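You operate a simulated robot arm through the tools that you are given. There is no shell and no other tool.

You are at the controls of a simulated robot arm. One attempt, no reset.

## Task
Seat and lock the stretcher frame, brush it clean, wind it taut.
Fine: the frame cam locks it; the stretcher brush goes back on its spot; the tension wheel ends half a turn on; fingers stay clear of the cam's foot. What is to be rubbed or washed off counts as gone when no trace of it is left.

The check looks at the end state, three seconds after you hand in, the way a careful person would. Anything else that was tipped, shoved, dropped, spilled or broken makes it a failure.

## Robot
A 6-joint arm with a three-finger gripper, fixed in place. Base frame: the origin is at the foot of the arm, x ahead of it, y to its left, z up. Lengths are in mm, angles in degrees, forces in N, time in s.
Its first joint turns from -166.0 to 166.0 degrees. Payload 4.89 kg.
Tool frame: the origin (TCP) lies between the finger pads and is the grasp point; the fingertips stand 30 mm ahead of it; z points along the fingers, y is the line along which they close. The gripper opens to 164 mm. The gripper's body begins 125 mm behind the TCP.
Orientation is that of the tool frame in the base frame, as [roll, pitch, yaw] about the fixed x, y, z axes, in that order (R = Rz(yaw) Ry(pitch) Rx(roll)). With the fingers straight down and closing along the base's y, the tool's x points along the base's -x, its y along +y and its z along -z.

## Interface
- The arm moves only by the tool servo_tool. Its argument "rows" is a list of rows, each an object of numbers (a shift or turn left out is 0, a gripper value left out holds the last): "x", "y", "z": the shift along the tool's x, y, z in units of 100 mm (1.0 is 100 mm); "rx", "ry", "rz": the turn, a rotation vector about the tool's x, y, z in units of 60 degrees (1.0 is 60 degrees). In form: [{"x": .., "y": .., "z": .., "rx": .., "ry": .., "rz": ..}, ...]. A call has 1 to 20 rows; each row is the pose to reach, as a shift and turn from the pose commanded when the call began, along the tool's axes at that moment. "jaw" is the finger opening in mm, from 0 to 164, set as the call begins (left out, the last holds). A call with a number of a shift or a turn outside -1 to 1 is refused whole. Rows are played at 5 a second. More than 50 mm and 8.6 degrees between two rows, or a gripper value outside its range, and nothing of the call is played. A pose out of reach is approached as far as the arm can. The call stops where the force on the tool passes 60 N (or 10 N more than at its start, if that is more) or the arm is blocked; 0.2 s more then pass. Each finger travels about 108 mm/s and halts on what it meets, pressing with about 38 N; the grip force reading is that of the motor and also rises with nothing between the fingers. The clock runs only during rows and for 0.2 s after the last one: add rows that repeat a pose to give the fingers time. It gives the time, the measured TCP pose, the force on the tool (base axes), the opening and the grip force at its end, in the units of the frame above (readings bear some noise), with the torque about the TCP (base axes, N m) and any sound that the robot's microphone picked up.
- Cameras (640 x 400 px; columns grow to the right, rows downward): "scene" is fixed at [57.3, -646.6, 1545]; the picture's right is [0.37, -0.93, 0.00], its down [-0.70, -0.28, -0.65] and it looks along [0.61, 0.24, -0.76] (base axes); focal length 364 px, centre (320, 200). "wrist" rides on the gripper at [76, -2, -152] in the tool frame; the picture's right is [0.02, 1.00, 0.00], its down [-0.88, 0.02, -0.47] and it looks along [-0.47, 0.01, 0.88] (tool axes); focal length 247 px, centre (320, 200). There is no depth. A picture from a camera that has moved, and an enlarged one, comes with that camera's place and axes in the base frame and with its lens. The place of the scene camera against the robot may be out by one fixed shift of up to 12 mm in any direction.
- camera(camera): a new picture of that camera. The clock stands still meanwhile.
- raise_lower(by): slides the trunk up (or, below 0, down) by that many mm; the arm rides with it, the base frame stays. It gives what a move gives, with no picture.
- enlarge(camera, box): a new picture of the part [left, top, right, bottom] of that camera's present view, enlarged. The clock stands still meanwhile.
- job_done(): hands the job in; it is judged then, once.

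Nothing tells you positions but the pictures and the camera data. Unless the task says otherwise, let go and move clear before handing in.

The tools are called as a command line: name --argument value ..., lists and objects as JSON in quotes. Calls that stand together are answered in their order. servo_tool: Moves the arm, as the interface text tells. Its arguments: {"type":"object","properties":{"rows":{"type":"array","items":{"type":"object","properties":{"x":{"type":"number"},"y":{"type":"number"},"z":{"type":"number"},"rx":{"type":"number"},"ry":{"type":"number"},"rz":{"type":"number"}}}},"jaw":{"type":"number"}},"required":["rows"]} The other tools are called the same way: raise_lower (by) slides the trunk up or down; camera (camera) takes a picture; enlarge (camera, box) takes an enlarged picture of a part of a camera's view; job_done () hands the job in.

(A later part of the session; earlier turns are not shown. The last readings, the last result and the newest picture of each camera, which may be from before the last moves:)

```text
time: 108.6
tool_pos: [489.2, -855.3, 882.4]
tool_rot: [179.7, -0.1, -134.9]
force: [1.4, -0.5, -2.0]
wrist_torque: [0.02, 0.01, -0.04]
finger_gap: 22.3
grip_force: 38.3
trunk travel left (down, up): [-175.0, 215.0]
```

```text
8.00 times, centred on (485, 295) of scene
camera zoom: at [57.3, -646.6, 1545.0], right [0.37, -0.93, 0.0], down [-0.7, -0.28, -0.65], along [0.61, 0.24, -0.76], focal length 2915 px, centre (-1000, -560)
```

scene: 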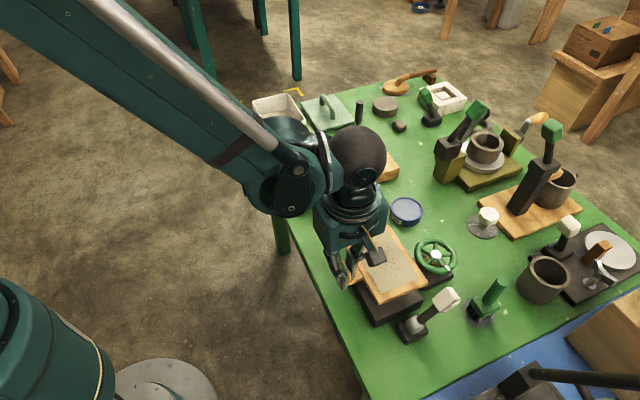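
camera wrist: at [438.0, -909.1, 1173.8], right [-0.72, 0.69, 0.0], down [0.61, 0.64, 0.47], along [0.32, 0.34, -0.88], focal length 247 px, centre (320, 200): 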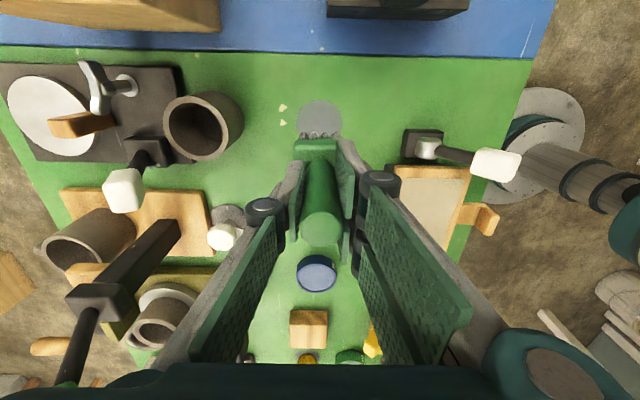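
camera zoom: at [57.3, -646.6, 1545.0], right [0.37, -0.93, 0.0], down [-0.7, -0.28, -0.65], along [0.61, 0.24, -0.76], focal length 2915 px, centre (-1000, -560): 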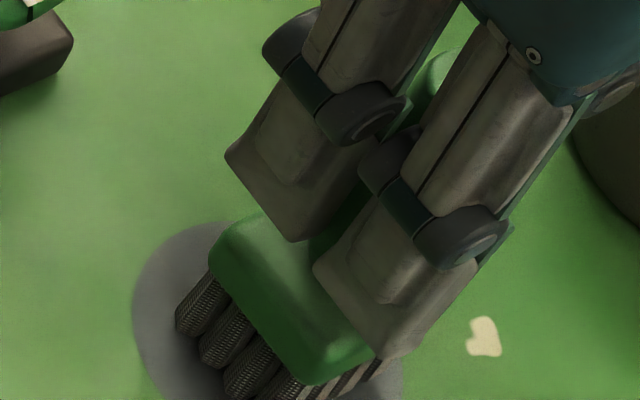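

servo_tool --rows '[{"z": 0.005}, {"z": 0.01}, {"z": 0.015}, {"z": 0.015}]'

servo_tool --rows '[{"z": 0.005}, {"z": 0.01}, {"z": 0.015}, {"z": 0.015}]'

camera --camera "wrist"

```text
time: 109.6
tool_pos: [491.0, -853.4, 882.4]
tool_rot: [179.9, 0.0, -134.8]
force: [-0.1, -0.5, -1.1]
wrist_torque: [0.01, 0.01, 0.03]
finger_gap: 22.2
grip_force: 38.2
trunk travel left (down, up): [-175.0, 215.0]
```

```text
time: 110.6
tool_pos: [489.9, -855.4, 880.6]
tool_rot: [179.8, 0.0, -134.9]
force: [-0.5, 0.5, -1.6]
wrist_torque: [-0.02, 0.0, 0.02]
finger_gap: 22.0
grip_force: 38.1
trunk travel left (down, up): [-175.0, 215.0]
```

```text
taken
camera wrist: at [438.5, -909.4, 1031.8], right [-0.72, 0.69, 0.0], down [0.61, 0.64, 0.47], along [0.32, 0.34, -0.88], focal length 247 px, centre (320, 200)
```

wrist: 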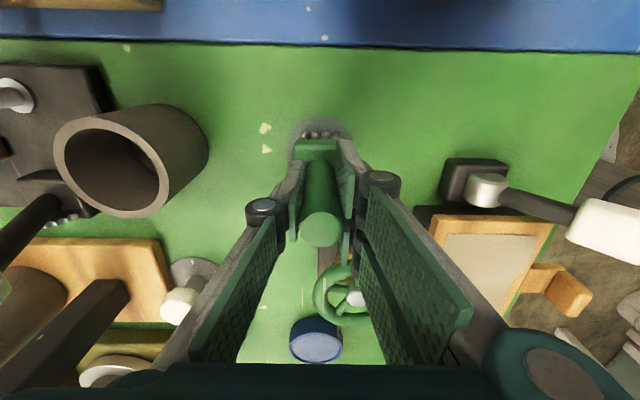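

servo_tool --rows '[{"z": 0.005}, {"z": 0.01}, {"z": 0.01}]'

servo_tool --rows '[{"z": 0.005}, {"z": 0.01}, {"z": 0.01}]'

enlarge --camera "wrist" --box '[270, 100, 370, 260]'

```text
time: 111.4
tool_pos: [490.3, -852.6, 880.4]
tool_rot: [179.9, 0.0, -135.0]
force: [-3.0, -4.3, 10.1]
wrist_torque: [-0.32, 0.19, 0.01]
finger_gap: 22.2
grip_force: 37.9
trunk travel left (down, up): [-175.0, 215.0]
```

```text
time: 112.2
tool_pos: [490.9, -852.8, 879.7]
tool_rot: [179.8, 0.0, -134.8]
force: [0.2, -6.1, 28.2]
wrist_torque: [-0.4, 0.06, 0.01]
finger_gap: 22.0
grip_force: 37.6
trunk travel left (down, up): [-175.0, 215.0]
```

```text
2.50 times, centred on (320, 180) of wrist
camera zoom: at [438.5, -908.8, 1031.6], right [-0.72, 0.69, 0.0], down [0.61, 0.64, 0.47], along [0.32, 0.34, -0.88], focal length 617 px, centre (320, 250)
```

zoom: 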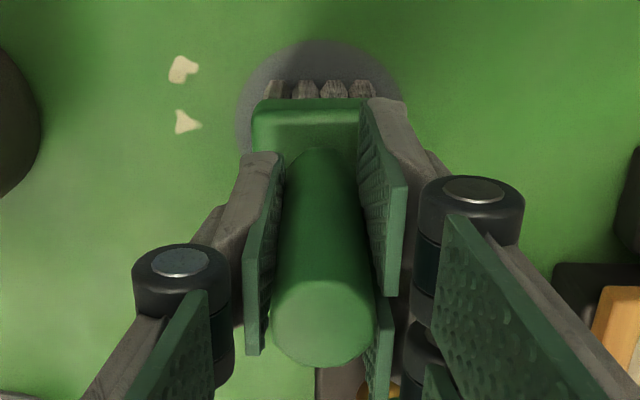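

Contact made. I'll relieve most of the pressure, open and check that the brush stands by itself on the spot.

servo_tool --rows '[{"z": -0.008}, {"z": -0.015}, {"z": -0.015}]'

servo_tool --jaw 60 --rows '[{"z": 0}, {"z": 0}, {"z": 0}, {"z": 0}]'

servo_tool --rows '[{"z": -0.1}, {"z": -0.3}, {"z": -0.6}, {"z": -0.9}, {"z": -1.0}]'

camera --camera "wrist"

enlarge --camera "wrist" --box '[260, 80, 380, 200]'

enlarge --camera "scene" --box '[440, 240, 540, 340]'

```text
time: 113.0
tool_pos: [491.7, -852.3, 880.0]
tool_rot: [179.8, 0.0, -134.9]
force: [3.5, -0.9, 11.7]
wrist_torque: [0.06, -0.26, -0.02]
finger_gap: 22.1
grip_force: 38.3
trunk travel left (down, up): [-175.0, 215.0]
```

```text
time: 114.0
tool_pos: [491.0, -853.9, 879.1]
tool_rot: [179.8, -0.1, -134.9]
force: [0.5, -0.5, -0.3]
wrist_torque: [0.02, 0.0, 0.03]
finger_gap: 59.8
grip_force: 0.0
trunk travel left (down, up): [-175.0, 215.0]
```

```text
time: 115.2
tool_pos: [491.0, -856.0, 981.5]
tool_rot: [179.8, 0.0, -134.9]
force: [0.0, 0.2, 0.3]
wrist_torque: [-0.01, 0.01, 0.01]
finger_gap: 60.1
grip_force: 0.1
trunk travel left (down, up): [-175.0, 215.0]
```

```text
taken
camera wrist: at [438.0, -910.7, 1133.5], right [-0.72, 0.69, 0.0], down [0.61, 0.64, 0.47], along [0.32, 0.34, -0.88], focal length 247 px, centre (320, 200)
```

wrist: 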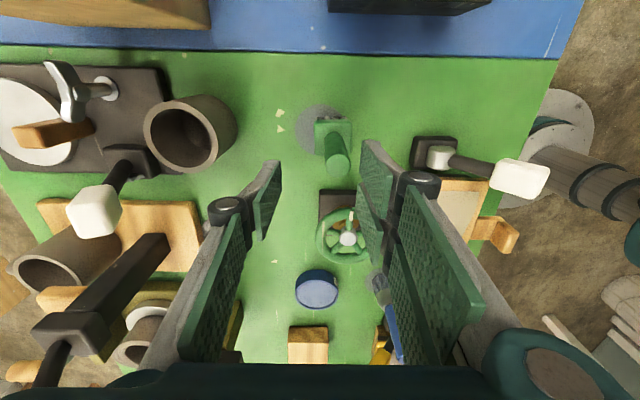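

```text
3.33 times, centred on (320, 140) of wrist
camera zoom: at [438.0, -910.7, 1133.5], right [-0.72, 0.69, 0.0], down [0.61, 0.64, 0.47], along [0.32, 0.34, -0.88], focal length 823 px, centre (320, 400)
```

zoom: 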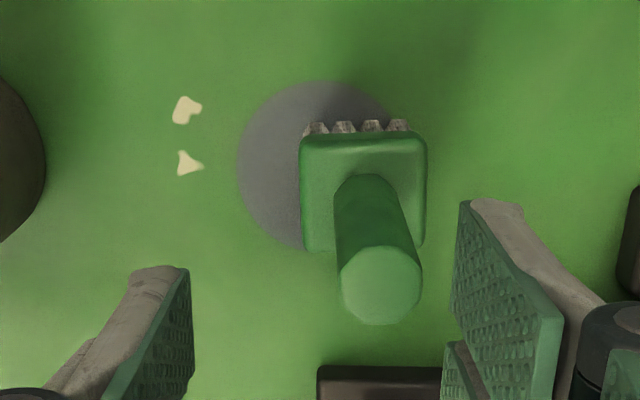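

```text
4.00 times, centred on (490, 290) of scene
camera zoom: at [57.3, -646.6, 1545.0], right [0.37, -0.93, 0.0], down [-0.7, -0.28, -0.65], along [0.61, 0.24, -0.76], focal length 1458 px, centre (-360, -160)
```

zoom: 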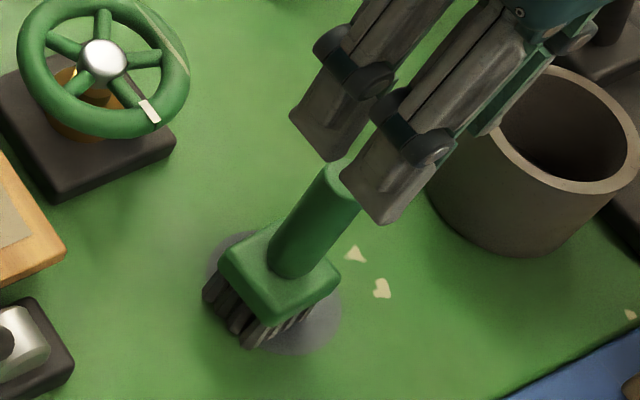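

The brush stands upright, but it shifted about 15 mm toward the robot when the jaw opened, so it's off the centre of its spot. I'll regrasp it where it stands, lift slightly, move it back and release more gently.

servo_tool --rows '[{"x": -0.01, "y": 0.155}, {"x": -0.01, "y": 0.155, "z": 0.3}, {"x": -0.01, "y": 0.155, "z": 0.5}]'

enlarge --camera "wrist" --box '[240, 90, 400, 250]'

```text
time: 116.0
tool_pos: [480.0, -843.1, 930.0]
tool_rot: [179.8, 0.0, -135.0]
force: [0.6, 0.2, 0.5]
wrist_torque: [-0.1, -0.06, 0.03]
finger_gap: 60.0
grip_force: 0.1
trunk travel left (down, up): [-175.0, 215.0]
```

```text
2.50 times, centred on (320, 170) of wrist
camera zoom: at [427.0, -897.5, 1082.0], right [-0.72, 0.69, 0.0], down [0.61, 0.64, 0.47], along [0.32, 0.34, -0.88], focal length 617 px, centre (320, 275)
```

zoom: 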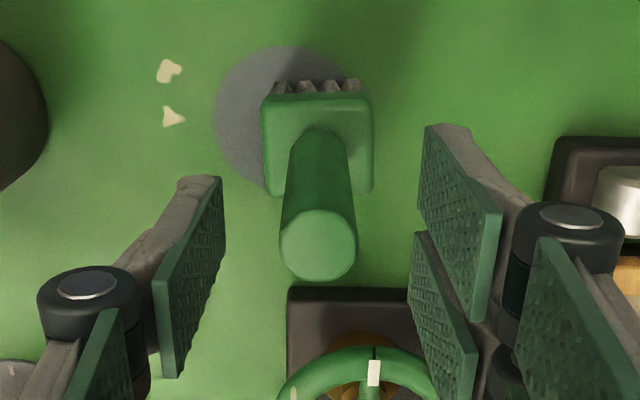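

servo_tool --rows '[{"z": 0.15}, {"z": 0.3}, {"z": 0.43}, {"z": 0.43}]'

servo_tool --jaw 5 --rows '[{"z": 0}, {"z": 0}, {"z": 0}, {"z": 0}, {"z": 0}]'

servo_tool --rows '[{"z": -0.03}, {"z": -0.08}, {"z": -0.08}]'

enlarge --camera "wrist" --box '[240, 90, 400, 250]'

```text
time: 117.0
tool_pos: [480.5, -842.3, 888.6]
tool_rot: [179.8, 0.0, -134.9]
force: [0.6, -0.4, 0.7]
wrist_torque: [-0.02, 0.0, 0.0]
finger_gap: 59.9
grip_force: 0.0
trunk travel left (down, up): [-175.0, 215.0]
```

```text
time: 118.2
tool_pos: [479.1, -843.3, 887.8]
tool_rot: [179.8, -0.1, -134.9]
force: [0.1, 0.0, 0.7]
wrist_torque: [0.0, -0.03, 0.0]
finger_gap: 22.1
grip_force: 38.3
trunk travel left (down, up): [-175.0, 215.0]
```

```text
time: 119.0
tool_pos: [480.3, -843.7, 894.6]
tool_rot: [179.7, 0.0, -134.9]
force: [0.1, -0.2, -1.8]
wrist_torque: [-0.03, 0.0, 0.02]
finger_gap: 22.3
grip_force: 37.3
trunk travel left (down, up): [-175.0, 215.0]
```

```text
2.50 times, centred on (320, 170) of wrist
camera zoom: at [427.8, -898.3, 1047.2], right [-0.72, 0.69, 0.0], down [0.61, 0.64, 0.47], along [0.32, 0.34, -0.88], focal length 617 px, centre (320, 275)
```

zoom: 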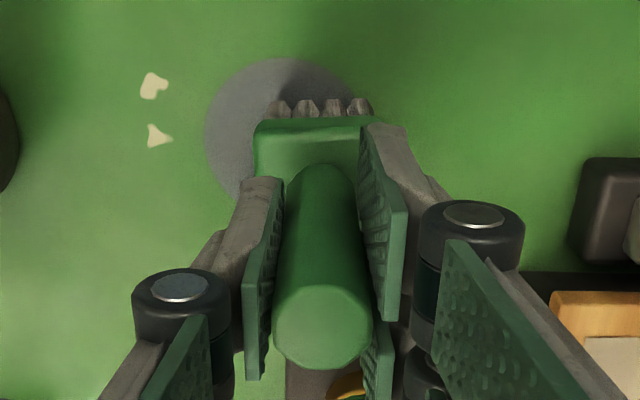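

servo_tool --rows '[{"y": -0.05}, {"y": -0.1}, {"y": -0.145}, {"y": -0.145}]'

servo_tool --rows '[{"z": 0.03}, {"z": 0.06}, {"z": 0.075}, {"z": 0.075}]'

enlarge --camera "wrist" --box '[240, 90, 400, 250]'

```text
time: 120.0
tool_pos: [489.4, -853.2, 895.2]
tool_rot: [179.9, 0.0, -134.9]
force: [-0.7, 0.6, -1.6]
wrist_torque: [0.01, 0.03, 0.02]
finger_gap: 22.2
grip_force: 37.6
trunk travel left (down, up): [-175.0, 215.0]
```

```text
time: 121.0
tool_pos: [489.1, -852.1, 888.2]
tool_rot: [179.8, 0.0, -134.9]
force: [0.0, -2.4, 6.8]
wrist_torque: [-0.31, -0.24, -0.03]
finger_gap: 22.2
grip_force: 37.6
trunk travel left (down, up): [-175.0, 215.0]
```

```text
2.50 times, centred on (320, 170) of wrist
camera zoom: at [437.3, -908.3, 1039.5], right [-0.72, 0.69, 0.0], down [0.61, 0.64, 0.47], along [0.32, 0.34, -0.88], focal length 617 px, centre (320, 275)
```

zoom: 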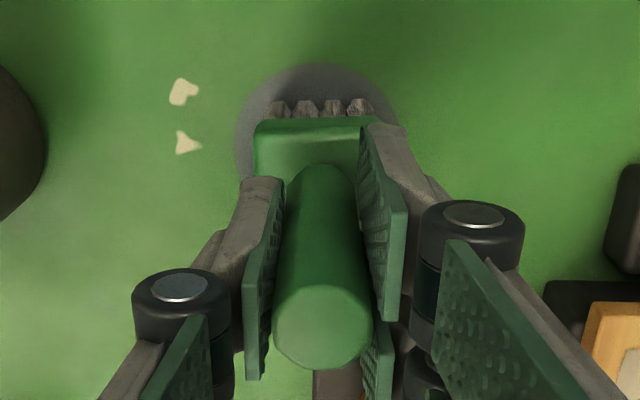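

servo_tool --rows '[{"z": -0.004}, {"z": -0.007}, {"z": -0.007}]'

servo_tool --jaw 25 --rows '[{"z": 0}, {"z": 0}, {"z": 0}]'

servo_tool --jaw 32 --rows '[{"z": 0}, {"z": 0}, {"z": 0}]'

enlarge --camera "wrist" --box '[240, 90, 400, 250]'

```text
time: 121.8
tool_pos: [490.2, -852.5, 887.4]
tool_rot: [179.8, 0.1, -134.8]
force: [-1.3, 0.6, -1.1]
wrist_torque: [0.04, 0.0, 0.05]
finger_gap: 22.6
grip_force: 38.2
trunk travel left (down, up): [-175.0, 215.0]
```

```text
time: 122.6
tool_pos: [490.0, -853.5, 887.3]
tool_rot: [179.8, 0.0, -134.9]
force: [-0.7, -1.0, -0.1]
wrist_torque: [0.0, 0.02, 0.0]
finger_gap: 25.1
grip_force: 0.3
trunk travel left (down, up): [-175.0, 215.0]
```

```text
time: 123.4
tool_pos: [490.3, -853.6, 888.0]
tool_rot: [179.7, 0.0, -134.9]
force: [-0.2, 0.7, 0.7]
wrist_torque: [0.03, 0.0, 0.0]
finger_gap: 32.1
grip_force: 0.0
trunk travel left (down, up): [-175.0, 215.0]
```

```text
2.50 times, centred on (320, 170) of wrist
camera zoom: at [437.8, -908.6, 1039.6], right [-0.72, 0.69, 0.0], down [0.61, 0.64, 0.47], along [0.32, 0.34, -0.88], focal length 617 px, centre (320, 275)
```

zoom: 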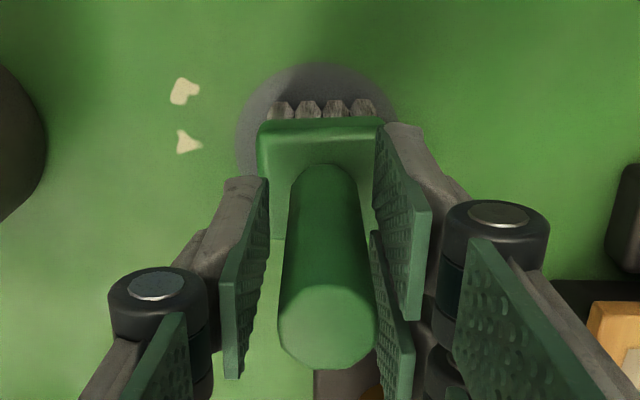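

servo_tool --jaw 40 --rows '[{"z": 0}, {"z": 0}, {"z": 0}]'

enlarge --camera "wrist" --box '[240, 90, 400, 250]'

```text
time: 124.2
tool_pos: [490.8, -852.9, 888.7]
tool_rot: [179.8, 0.0, -134.8]
force: [0.0, 0.2, 0.2]
wrist_torque: [0.0, -0.02, -0.01]
finger_gap: 39.8
grip_force: 0.1
trunk travel left (down, up): [-175.0, 215.0]
```

```text
2.50 times, centred on (320, 170) of wrist
camera zoom: at [437.7, -908.6, 1039.6], right [-0.72, 0.69, 0.0], down [0.61, 0.64, 0.47], along [0.32, 0.34, -0.88], focal length 617 px, centre (320, 275)
```

zoom: 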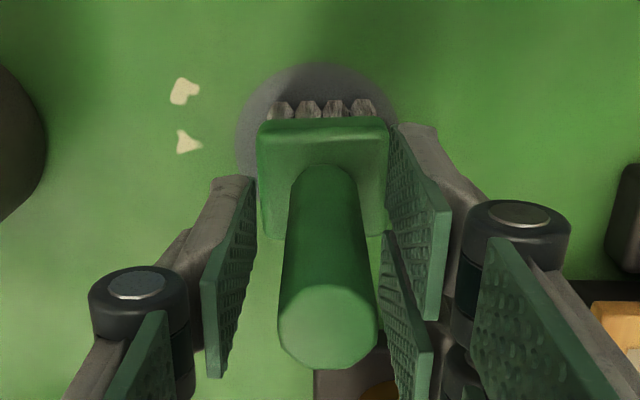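

servo_tool --jaw 62 --rows '[{"z": 0}, {"z": 0}, {"z": -0.1}, {"z": -0.3}, {"z": -0.6}, {"z": -1.0}]'

enlarge --camera "wrist" --box '[260, 80, 380, 200]'

enlarge --camera "scene" --box '[440, 240, 540, 340]'

```text
time: 125.6
tool_pos: [489.9, -851.5, 989.7]
tool_rot: [179.7, 0.0, -134.9]
force: [0.6, -1.4, -1.1]
wrist_torque: [0.14, 0.05, 0.0]
finger_gap: 62.2
grip_force: 0.1
trunk travel left (down, up): [-175.0, 215.0]
```

```text
3.33 times, centred on (320, 140) of wrist
camera zoom: at [437.2, -908.3, 1140.6], right [-0.72, 0.69, 0.0], down [0.61, 0.64, 0.47], along [0.32, 0.34, -0.88], focal length 823 px, centre (320, 400)
```

zoom: 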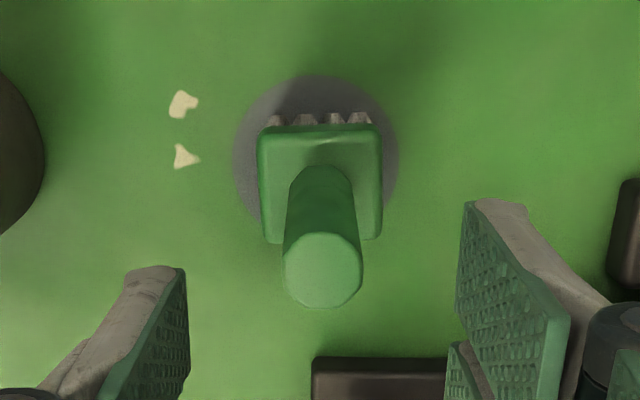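

```text
4.00 times, centred on (490, 290) of scene
camera zoom: at [57.3, -646.6, 1545.0], right [0.37, -0.93, 0.0], down [-0.7, -0.28, -0.65], along [0.61, 0.24, -0.76], focal length 1458 px, centre (-360, -160)
```

zoom: 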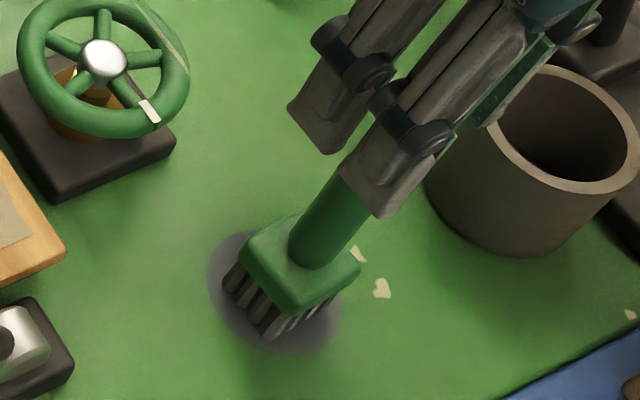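

The brush now stands centred on its grey spot. Next is the tension wheel, with its hub at about (554, -733, 852) and a rim of about 102 mm. I'll move over it with the jaw wide open.

servo_tool --jaw 130 --rows '[{"z": -0.2}, {"x": -0.2, "y": 0.06, "z": -0.3}, {"x": -0.4, "y": 0.12, "z": -0.3}, {"x": -0.65, "y": 0.2, "z": -0.3}]'

servo_tool --rows '[{"x": -0.2, "y": 0.06}, {"x": -0.4, "y": 0.12}, {"x": -0.65, "y": 0.19}, {"x": -0.65, "y": 0.19}]'

camera --camera "wrist"

enlarge --camera "wrist" --box '[220, 70, 420, 230]'

camera --camera "scene"

```text
time: 126.6
tool_pos: [522.4, -793.7, 1018.6]
tool_rot: [179.8, 0.0, -134.9]
force: [-0.8, -0.7, 0.0]
wrist_torque: [0.12, -0.15, -0.02]
finger_gap: 130.0
grip_force: 0.0
trunk travel left (down, up): [-175.0, 215.0]
```

```text
time: 127.6
tool_pos: [555.7, -733.7, 1019.3]
tool_rot: [179.9, -0.1, -134.8]
force: [-0.8, -0.1, 1.3]
wrist_torque: [0.01, -0.07, -0.02]
finger_gap: 129.8
grip_force: 0.1
trunk travel left (down, up): [-175.0, 215.0]
```

```text
taken
camera wrist: at [503.0, -789.4, 1171.5], right [-0.72, 0.69, 0.0], down [0.61, 0.64, 0.47], along [0.32, 0.34, -0.88], focal length 247 px, centre (320, 200)
```

wrist: 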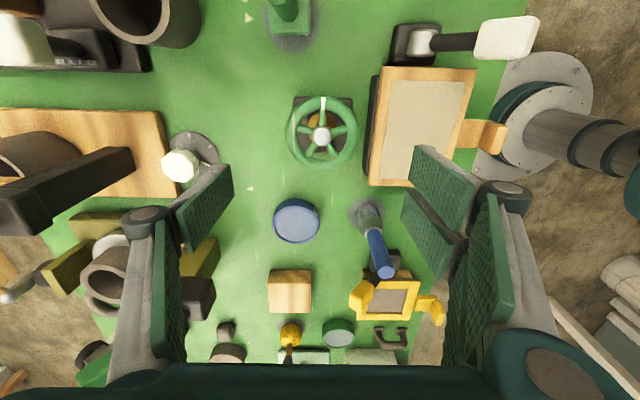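

```text
2.50 times, centred on (320, 150) of wrist
camera zoom: at [503.0, -789.4, 1171.5], right [-0.72, 0.69, 0.0], down [0.61, 0.64, 0.47], along [0.32, 0.34, -0.88], focal length 617 px, centre (320, 325)
```

zoom: 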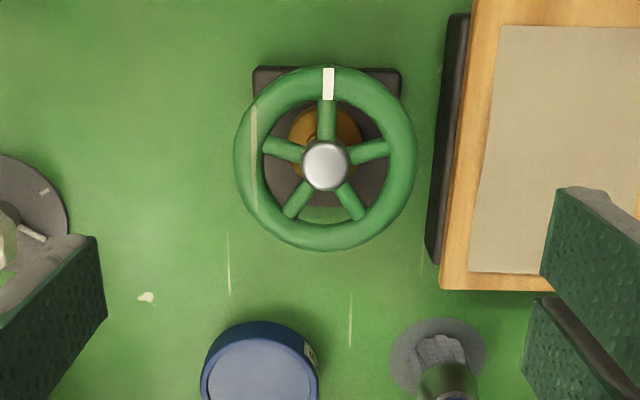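

```text
taken
```

scene: 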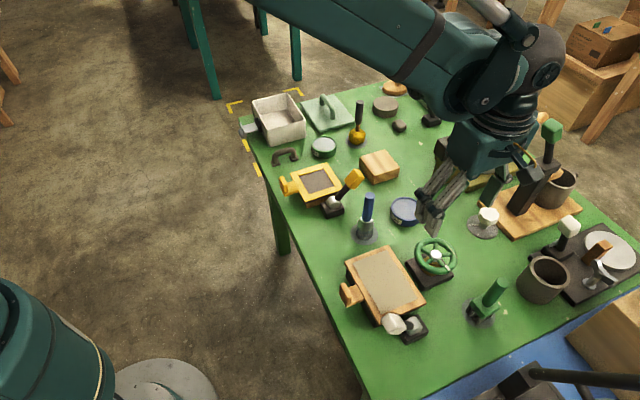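

The wheel's white mark now points toward the cam side, at the top of this view. I'll centre on the hub, narrow the jaw so the fingers clear the frame edge, and descend part way.

servo_tool --jaw 112 --rows '[{"x": -0.008, "y": 0.025}, {"x": -0.008, "y": 0.025, "z": 0.3}, {"x": -0.008, "y": 0.025, "z": 0.6}, {"x": -0.008, "y": 0.025, "z": 0.95}, {"x": -0.008, "y": 0.025, "z": 0.95}]'

camera --camera "wrist"

enlarge --camera "wrist" --box '[200, 80, 440, 260]'

enlarge --camera "scene" --box '[380, 180, 500, 310]'

```text
time: 128.8
tool_pos: [553.3, -729.6, 922.7]
tool_rot: [179.8, 0.0, -134.9]
force: [-0.3, -0.1, -0.7]
wrist_torque: [0.0, 0.04, 0.01]
finger_gap: 111.9
grip_force: 0.0
trunk travel left (down, up): [-175.0, 215.0]
```

```text
taken
camera wrist: at [500.4, -786.0, 1074.6], right [-0.72, 0.69, 0.0], down [0.61, 0.64, 0.47], along [0.32, 0.34, -0.88], focal length 247 px, centre (320, 200)
```

wrist: 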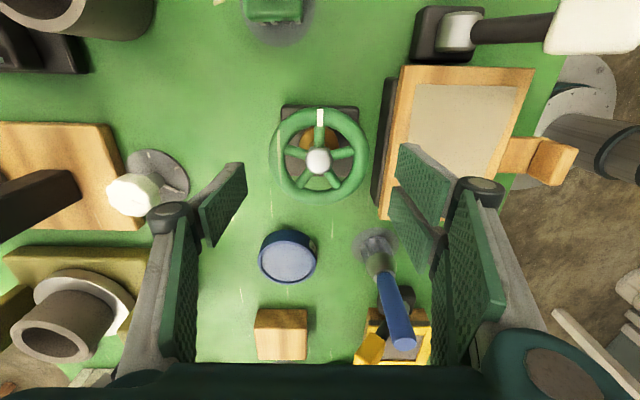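

```text
2.22 times, centred on (320, 170) of wrist
camera zoom: at [500.4, -786.0, 1074.6], right [-0.72, 0.69, 0.0], down [0.61, 0.64, 0.47], along [0.32, 0.34, -0.88], focal length 549 px, centre (320, 267)
```

zoom: 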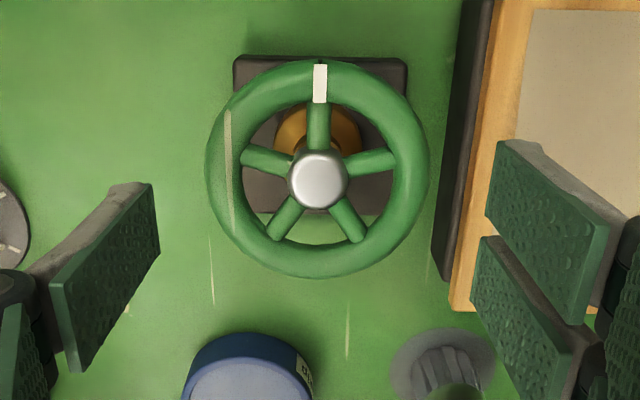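

```text
3.08 times, centred on (440, 245) of scene
camera zoom: at [57.3, -646.6, 1545.0], right [0.37, -0.93, 0.0], down [-0.7, -0.28, -0.65], along [0.61, 0.24, -0.76], focal length 1121 px, centre (-49, 62)
```

zoom: 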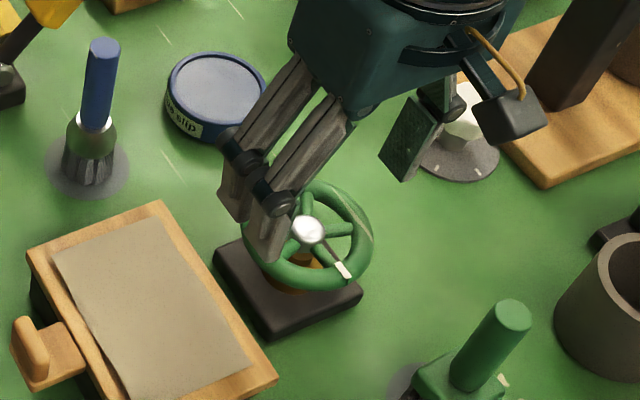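

servo_tool --rows '[{"z": 0.2}, {"z": 0.4}, {"z": 0.53}, {"z": 0.53}]'

enlarge --camera "wrist" --box '[200, 80, 440, 260]'

enlarge --camera "scene" --box '[380, 180, 500, 310]'

```text
time: 129.8
tool_pos: [554.9, -731.1, 870.4]
tool_rot: [179.7, 0.0, -134.9]
force: [0.2, -0.7, -0.3]
wrist_torque: [0.01, 0.0, -0.01]
finger_gap: 111.8
grip_force: 0.0
trunk travel left (down, up): [-175.0, 215.0]
```

```text
2.22 times, centred on (320, 170) of wrist
camera zoom: at [501.1, -787.4, 1022.4], right [-0.72, 0.69, 0.0], down [0.61, 0.64, 0.47], along [0.32, 0.34, -0.88], focal length 549 px, centre (320, 267)
```

zoom: 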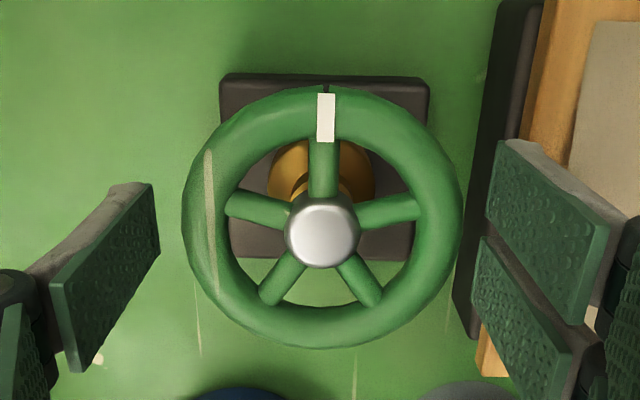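

```text
3.08 times, centred on (440, 245) of scene
camera zoom: at [57.3, -646.6, 1545.0], right [0.37, -0.93, 0.0], down [-0.7, -0.28, -0.65], along [0.61, 0.24, -0.76], focal length 1121 px, centre (-49, 62)
```

zoom: 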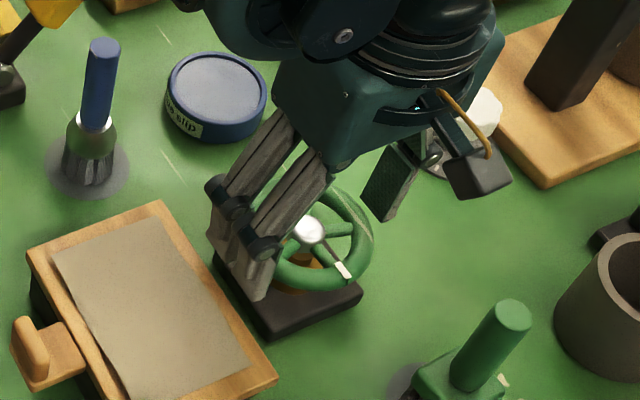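

servo_tool --jaw 80 --rows '[{"z": 0}, {"z": 0}, {"z": 0}, {"z": 0}]'

enlarge --camera "wrist" --box '[200, 80, 440, 260]'

```text
time: 130.8
tool_pos: [552.6, -731.2, 871.6]
tool_rot: [179.6, 0.0, -134.9]
force: [-9.8, 9.4, -2.0]
wrist_torque: [0.77, 0.8, 0.02]
finger_gap: 90.9
grip_force: 44.8
trunk travel left (down, up): [-175.0, 215.0]
```

```text
2.22 times, centred on (320, 170) of wrist
camera zoom: at [500.6, -786.9, 1022.8], right [-0.72, 0.69, 0.0], down [0.61, 0.64, 0.47], along [0.32, 0.34, -0.88], focal length 549 px, centre (320, 267)
```

zoom: 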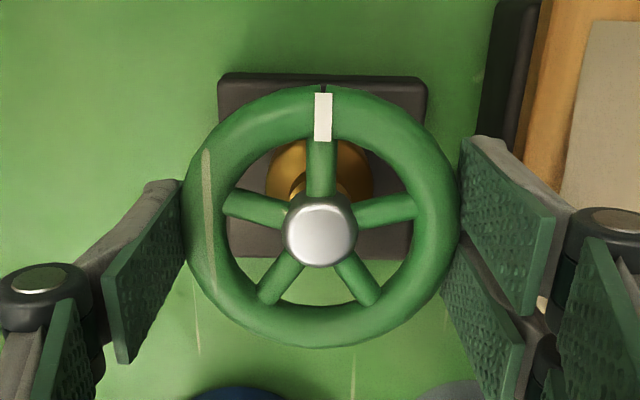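

servo_tool --rows '[{"y": 0.006}, {"y": 0.01}, {"y": 0.01}]'

```text
time: 131.6
tool_pos: [553.0, -730.6, 871.5]
tool_rot: [179.9, 0.0, -134.9]
force: [2.5, -13.9, 15.6]
wrist_torque: [0.1, -0.07, -0.03]
finger_gap: 90.9
grip_force: 44.7
trunk travel left (down, up): [-175.0, 215.0]
```

servo_tool --rows '[{"y": -0.005}, {"y": -0.005}]'

```text
time: 132.2
tool_pos: [553.5, -731.1, 870.4]
tool_rot: [179.8, 0.0, -134.8]
force: [5.1, -22.2, 23.8]
wrist_torque: [-1.19, -0.33, -0.02]
finger_gap: 91.0
grip_force: 45.0
trunk travel left (down, up): [-175.0, 215.0]
```

servo_tool --rows '[{"z": 0}, {"z": 0}, {"z": 0}, {"z": 0}, {"z": 0}]'

servo_tool --rows '[{"z": 0}, {"z": 0}]'

```text
time: 133.4
tool_pos: [552.9, -730.4, 870.7]
tool_rot: [179.9, -0.1, -134.8]
force: [13.0, -33.2, 26.9]
wrist_torque: [-1.24, -0.68, -0.07]
finger_gap: 91.0
grip_force: 45.0
trunk travel left (down, up): [-175.0, 215.0]
```

```text
time: 134.0
tool_pos: [553.2, -730.3, 870.8]
tool_rot: [179.8, 0.0, -134.8]
force: [13.9, -33.3, 26.5]
wrist_torque: [-1.24, -0.79, -0.05]
finger_gap: 91.1
grip_force: 44.8
trunk travel left (down, up): [-175.0, 215.0]
```

enlarge --camera "scene" --box '[400, 220, 480, 300]'

enlarge --camera "wrist" --box '[200, 80, 440, 260]'

```text
5.00 times, centred on (440, 260) of scene
camera zoom: at [57.3, -646.6, 1545.0], right [0.37, -0.93, 0.0], down [-0.7, -0.28, -0.65], along [0.61, 0.24, -0.76], focal length 1822 px, centre (-280, -100)
```

zoom: 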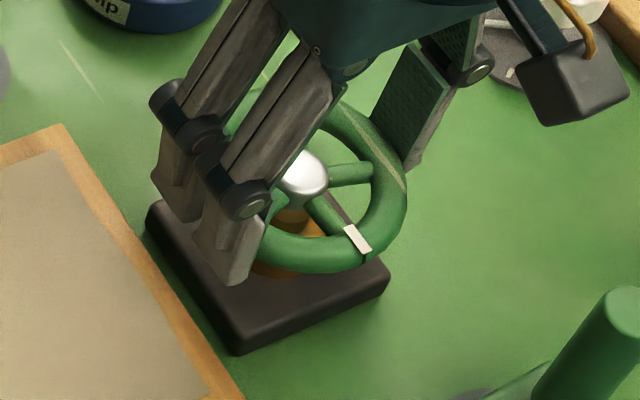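

```text
2.22 times, centred on (320, 170) of wrist
camera zoom: at [500.6, -786.5, 1022.3], right [-0.72, 0.69, 0.0], down [0.61, 0.64, 0.47], along [0.32, 0.34, -0.88], focal length 549 px, centre (320, 267)
```

zoom: 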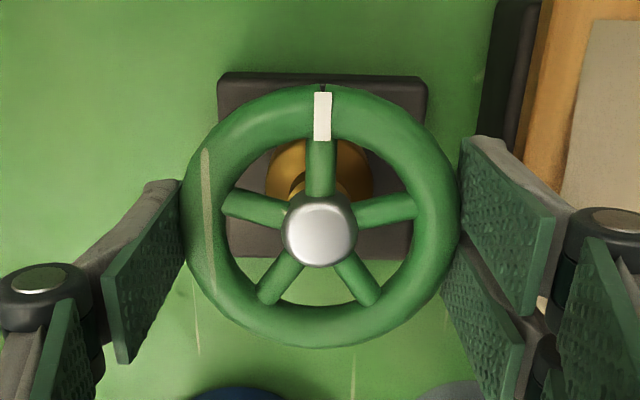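

servo_tool --rows '[{"y": -0.005}, {"y": -0.01}, {"y": -0.01}, {"y": -0.01}]'

servo_tool --rows '[{"z": 0}, {"z": 0}, {"z": 0}]'

```text
time: 135.0
tool_pos: [553.1, -730.3, 870.7]
tool_rot: [179.8, 0.0, -134.9]
force: [9.5, -25.0, 26.3]
wrist_torque: [-0.69, -0.48, -0.02]
finger_gap: 91.1
grip_force: 44.8
trunk travel left (down, up): [-175.0, 215.0]
```

```text
time: 135.8
tool_pos: [553.6, -730.3, 870.4]
tool_rot: [179.8, 0.0, -134.9]
force: [7.1, -19.0, 22.0]
wrist_torque: [-0.38, -0.18, -0.01]
finger_gap: 90.9
grip_force: 45.3
trunk travel left (down, up): [-175.0, 215.0]
```

servo_tool --rows '[{"y": -0.005, "z": -0.005}, {"y": -0.01, "z": -0.008}, {"y": -0.01, "z": -0.008}, {"y": -0.01, "z": -0.008}]'

servo_tool --rows '[{"z": 0}, {"z": 0}, {"z": 0}]'

```text
time: 136.8
tool_pos: [552.9, -731.1, 868.9]
tool_rot: [179.7, 0.1, -134.9]
force: [-21.2, 12.3, -8.6]
wrist_torque: [-0.21, 0.29, 0.04]
finger_gap: 90.9
grip_force: 45.2
trunk travel left (down, up): [-175.0, 215.0]
```

```text
time: 137.6
tool_pos: [553.5, -730.1, 871.0]
tool_rot: [179.7, 0.0, -134.9]
force: [-37.3, 30.6, -27.5]
wrist_torque: [0.37, 0.68, 0.06]
finger_gap: 91.2
grip_force: 45.0
trunk travel left (down, up): [-175.0, 215.0]
```

servo_tool --rows '[{"y": 0.005, "z": 0.004}, {"y": 0.006, "z": 0.005}]'

servo_tool --rows '[{"z": 0}]'

```text
time: 138.2
tool_pos: [552.3, -731.9, 870.8]
tool_rot: [179.8, 0.0, -134.9]
force: [-36.0, 31.1, -28.8]
wrist_torque: [0.51, 0.34, 0.01]
finger_gap: 91.1
grip_force: 45.6
trunk travel left (down, up): [-175.0, 215.0]
```

```text
time: 138.6
tool_pos: [553.7, -731.1, 870.2]
tool_rot: [179.7, 0.0, -134.9]
force: [-36.3, 31.8, -29.0]
wrist_torque: [0.28, 0.19, 0.01]
finger_gap: 90.8
grip_force: 45.2
trunk travel left (down, up): [-175.0, 215.0]
```

servo_tool --rows '[{"y": 0.004, "z": 0.003}, {"y": 0.008, "z": 0.005}, {"y": 0.008, "z": 0.005}]'

servo_tool --rows '[{"z": 0}, {"z": 0}]'

```text
time: 139.4
tool_pos: [553.4, -729.9, 869.8]
tool_rot: [179.8, 0.0, -134.9]
force: [-14.9, 15.9, -17.8]
wrist_torque: [0.27, 0.3, 0.03]
finger_gap: 91.1
grip_force: 45.0
trunk travel left (down, up): [-175.0, 215.0]
```

```text
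time: 140.0
tool_pos: [553.2, -731.0, 871.2]
tool_rot: [179.8, 0.0, -134.9]
force: [-5.6, 8.2, -8.7]
wrist_torque: [0.04, -0.4, 0.03]
finger_gap: 91.0
grip_force: 45.1
trunk travel left (down, up): [-175.0, 215.0]
```

The forces are balanced now. I'll try a small clockwise turn to see whether the wheel follows.

servo_tool --rows '[{"rz": 0.06}, {"rz": 0.12}, {"rz": 0.18}, {"rz": 0.25}]'

enlarge --camera "wrist" --box '[200, 80, 440, 260]'

enlarge --camera "scene" --box '[400, 220, 480, 300]'

```text
time: 141.0
tool_pos: [554.9, -729.7, 869.8]
tool_rot: [179.8, -0.1, -150.0]
force: [8.2, -0.9, 0.4]
wrist_torque: [-0.24, 0.05, 0.45]
finger_gap: 94.5
grip_force: 44.7
trunk travel left (down, up): [-175.0, 215.0]
```

```text
2.22 times, centred on (320, 170) of wrist
camera zoom: at [489.2, -770.5, 1022.1], right [-0.52, 0.85, 0.0], down [0.75, 0.46, 0.47], along [0.4, 0.25, -0.88], focal length 549 px, centre (320, 267)
```

zoom: 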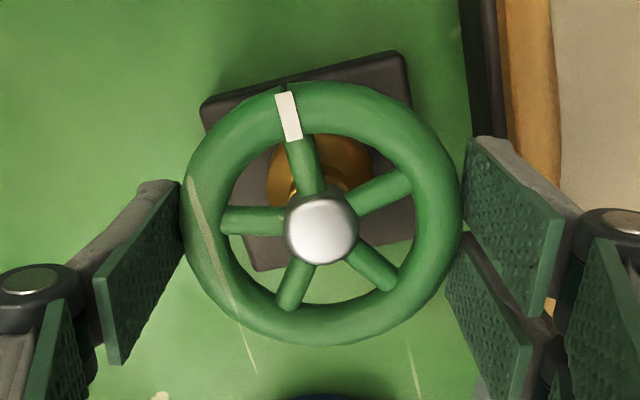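

```text
5.00 times, centred on (440, 260) of scene
camera zoom: at [57.3, -646.6, 1545.0], right [0.37, -0.93, 0.0], down [-0.7, -0.28, -0.65], along [0.61, 0.24, -0.76], focal length 1822 px, centre (-280, -100)
```

zoom: 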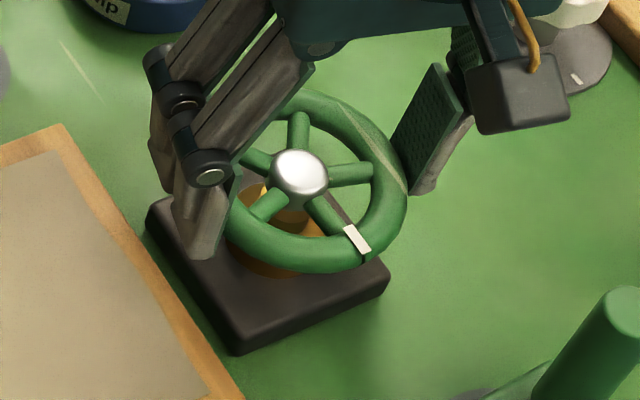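

The wheel didn't follow clockwise: the pads slipped and the mark stayed put. It may be against a stop that way, so I'll turn the other way and watch the mark.

servo_tool --rows '[{"rz": -0.06}, {"rz": -0.12}, {"rz": -0.18}, {"rz": -0.25}, {"rz": -0.3}, {"rz": -0.35}]'

enlarge --camera "wrist" --box '[200, 80, 440, 260]'

enlarge --camera "scene" --box '[400, 220, 480, 300]'

```text
time: 142.4
tool_pos: [554.4, -730.0, 870.2]
tool_rot: [179.8, 0.0, -128.8]
force: [29.2, -1.1, 16.0]
wrist_torque: [0.13, -0.3, -0.02]
finger_gap: 94.2
grip_force: 45.2
trunk travel left (down, up): [-175.0, 215.0]
```

```text
2.22 times, centred on (320, 170) of wrist
camera zoom: at [507.9, -791.1, 1022.0], right [-0.79, 0.61, 0.0], down [0.54, 0.7, 0.47], along [0.29, 0.38, -0.88], focal length 549 px, centre (320, 267)
```

zoom: 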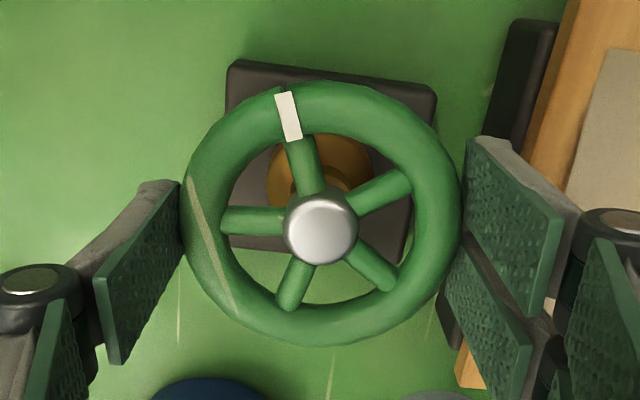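

```text
5.00 times, centred on (440, 260) of scene
camera zoom: at [57.3, -646.6, 1545.0], right [0.37, -0.93, 0.0], down [-0.7, -0.28, -0.65], along [0.61, 0.24, -0.76], focal length 1822 px, centre (-280, -100)
```

zoom: 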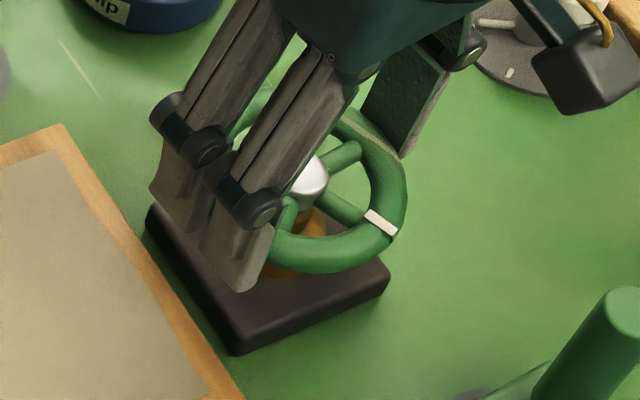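

Counter-clockwise works: the mark turned with the gripper by about 21°. I'll open, rotate the tool back clockwise around the rim and regrip, so there's room for the remaining ~159° counter-clockwise.

servo_tool --jaw 112 --rows '[{"z": 0}, {"z": 0}, {"z": 0}]'

servo_tool --rows '[{"rz": 0.125}, {"rz": 0.25}, {"rz": 0.375}, {"rz": 0.5}, {"rz": 0.625}, {"rz": 0.75}, {"rz": 0.875}, {"rz": 1.0}]'

camera --camera "wrist"

enlarge --camera "scene" --box '[380, 200, 500, 320]'

```text
time: 143.2
tool_pos: [552.7, -730.9, 869.8]
tool_rot: [179.8, -0.1, -128.9]
force: [1.1, 0.4, 0.0]
wrist_torque: [0.03, 0.0, 0.02]
finger_gap: 112.1
grip_force: 0.0
trunk travel left (down, up): [-175.0, 215.0]
```

```text
time: 145.0
tool_pos: [553.7, -730.5, 869.3]
tool_rot: [179.9, -0.2, 171.1]
force: [0.3, 0.6, -0.5]
wrist_torque: [0.01, 0.01, 0.03]
finger_gap: 112.3
grip_force: 0.0
trunk travel left (down, up): [-175.0, 215.0]
```

```text
taken
camera wrist: at [478.3, -720.5, 1022.1], right [0.14, 0.99, 0.0], down [0.87, -0.12, 0.47], along [0.47, -0.06, -0.88], focal length 247 px, centre (320, 200)
```

wrist: 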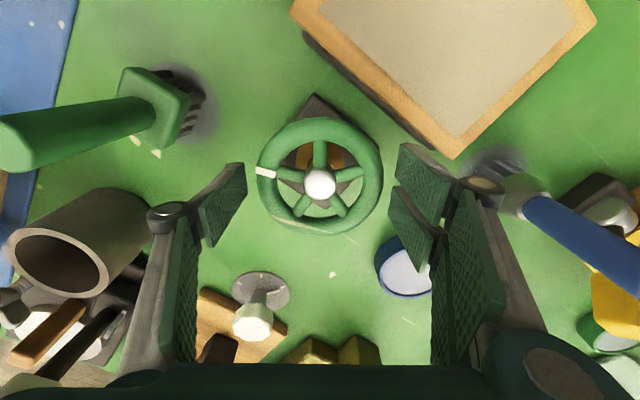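

```text
3.33 times, centred on (440, 260) of scene
camera zoom: at [57.3, -646.6, 1545.0], right [0.37, -0.93, 0.0], down [-0.7, -0.28, -0.65], along [0.61, 0.24, -0.76], focal length 1215 px, centre (-80, 0)
```

zoom: 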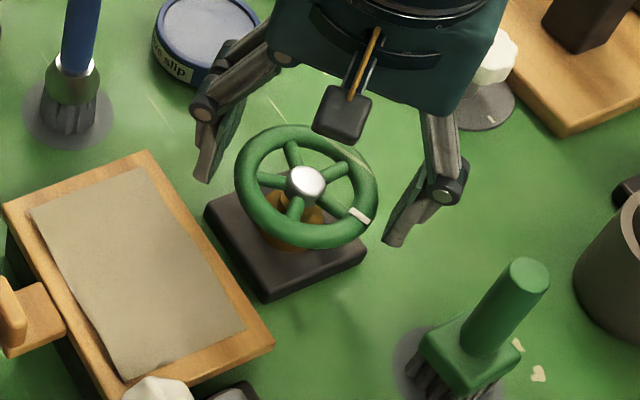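

servo_tool --rows '[{"rz": 0.125}, {"rz": 0.25}, {"rz": 0.375}, {"rz": 0.5}, {"rz": 0.625}, {"rz": 0.75}, {"rz": 0.875}, {"rz": 1.0}]'

servo_tool --rows '[{"rz": 0.125}, {"rz": 0.25}, {"rz": 0.375}, {"rz": 0.5}, {"rz": 0.625}, {"rz": 0.7}]'

camera --camera "wrist"

enlarge --camera "wrist" --box '[200, 80, 440, 260]'

enlarge --camera "scene" --box '[380, 200, 500, 320]'

```text
time: 146.8
tool_pos: [554.0, -728.5, 870.0]
tool_rot: [-179.9, -0.1, 110.9]
force: [-0.3, 0.6, 0.4]
wrist_torque: [0.01, -0.03, -0.01]
finger_gap: 112.3
grip_force: 0.0
trunk travel left (down, up): [-175.0, 215.0]
```

```text
time: 148.2
tool_pos: [554.5, -730.0, 869.9]
tool_rot: [-179.8, -0.1, 69.0]
force: [-0.3, -0.5, -0.9]
wrist_torque: [-0.04, 0.01, -0.03]
finger_gap: 112.0
grip_force: 0.0
trunk travel left (down, up): [-175.0, 215.0]
```

```text
taken
camera wrist: at [580.0, -658.8, 1021.7], right [0.94, -0.34, 0.0], down [-0.3, -0.83, 0.47], along [-0.16, -0.44, -0.88], focal length 247 px, centre (320, 200)
```

wrist: 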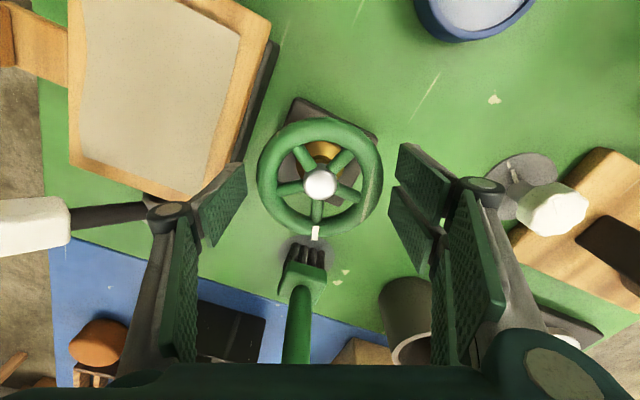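

```text
2.22 times, centred on (320, 170) of wrist
camera zoom: at [580.0, -658.8, 1021.7], right [0.94, -0.34, 0.0], down [-0.3, -0.83, 0.47], along [-0.16, -0.44, -0.88], focal length 549 px, centre (320, 267)
```

zoom: 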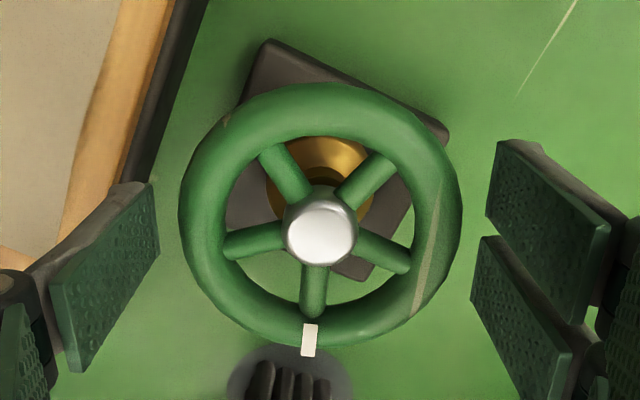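

```text
3.33 times, centred on (440, 260) of scene
camera zoom: at [57.3, -646.6, 1545.0], right [0.37, -0.93, 0.0], down [-0.7, -0.28, -0.65], along [0.61, 0.24, -0.76], focal length 1215 px, centre (-80, 0)
```

zoom: 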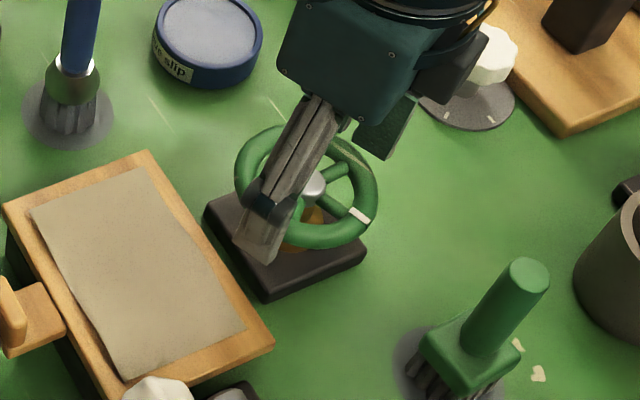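

servo_tool --jaw 80 --rows '[{"z": 0}, {"z": 0}, {"z": 0}]'

servo_tool --rows '[{"rz": -0.05}, {"rz": -0.1}, {"rz": -0.17}, {"rz": -0.25}]'

enlarge --camera "wrist" --box '[200, 80, 440, 260]'

```text
time: 149.0
tool_pos: [553.8, -729.6, 870.8]
tool_rot: [-179.8, -0.2, 69.1]
force: [1.6, -0.4, 0.0]
wrist_torque: [-0.01, 0.04, -0.03]
finger_gap: 92.6
grip_force: 44.9
trunk travel left (down, up): [-175.0, 215.0]
```

```text
time: 150.0
tool_pos: [554.1, -730.5, 870.3]
tool_rot: [-179.8, -0.1, 84.1]
force: [3.3, 2.9, 2.0]
wrist_torque: [0.0, 0.52, -0.04]
finger_gap: 92.7
grip_force: 44.5
trunk travel left (down, up): [-175.0, 215.0]
```

```text
2.22 times, centred on (320, 170) of wrist
camera zoom: at [560.3, -654.6, 1021.8], right [1.0, -0.08, 0.0], down [-0.07, -0.88, 0.47], along [-0.04, -0.47, -0.88], focal length 549 px, centre (320, 267)
```

zoom: 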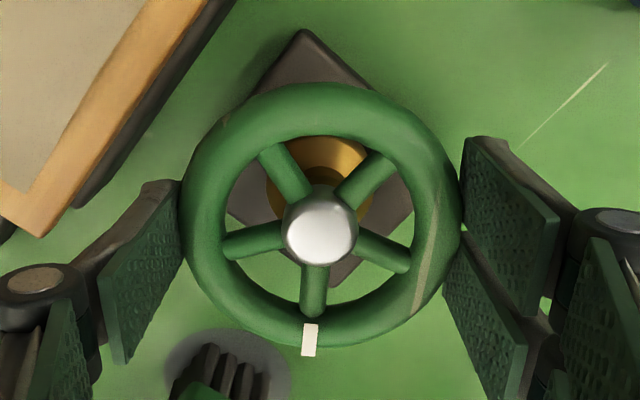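

It turns cleanly with the gripper now. I'll continue counter-clockwise.

servo_tool --rows '[{"rz": -0.1}, {"rz": -0.2}, {"rz": -0.3}, {"rz": -0.4}, {"rz": -0.5}, {"rz": -0.6}, {"rz": -0.7}, {"rz": -0.8}, {"rz": -0.9}, {"rz": -1.0}]'

servo_tool --rows '[{"rz": -0.1}, {"rz": -0.2}, {"rz": -0.3}, {"rz": -0.4}, {"rz": -0.5}, {"rz": -0.6}, {"rz": -0.7}, {"rz": -0.8}, {"rz": -0.9}, {"rz": -1.0}]'

enlarge --camera "wrist" --box '[200, 80, 440, 260]'

enlarge --camera "scene" --box '[380, 200, 500, 320]'

```text
time: 152.2
tool_pos: [552.7, -730.7, 869.4]
tool_rot: [180.0, -0.2, 144.1]
force: [1.4, 2.2, 5.2]
wrist_torque: [-0.51, -0.26, -0.05]
finger_gap: 92.0
grip_force: 45.2
trunk travel left (down, up): [-175.0, 215.0]
```

```text
time: 154.4
tool_pos: [553.7, -730.3, 871.1]
tool_rot: [179.9, -0.1, -155.8]
force: [-6.6, 14.2, -14.5]
wrist_torque: [-0.02, 0.08, -0.01]
finger_gap: 91.6
grip_force: 45.1
trunk travel left (down, up): [-175.0, 215.0]
```

```text
2.22 times, centred on (320, 170) of wrist
camera zoom: at [484.8, -763.7, 1022.0], right [-0.43, 0.9, 0.0], down [0.8, 0.38, 0.47], along [0.42, 0.21, -0.88], focal length 549 px, centre (320, 267)
```

zoom: 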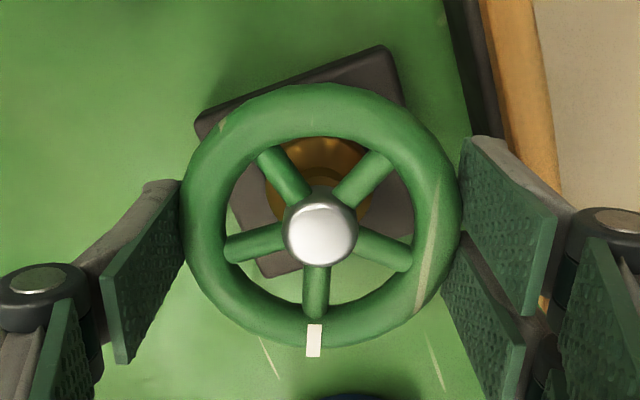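

```text
3.33 times, centred on (440, 260) of scene
camera zoom: at [57.3, -646.6, 1545.0], right [0.37, -0.93, 0.0], down [-0.7, -0.28, -0.65], along [0.61, 0.24, -0.76], focal length 1215 px, centre (-80, 0)
```

zoom: 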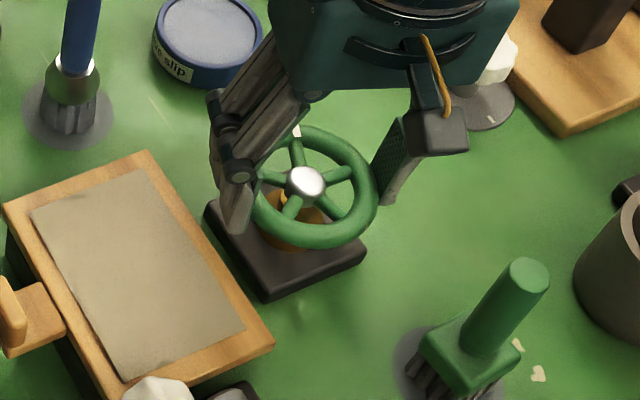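

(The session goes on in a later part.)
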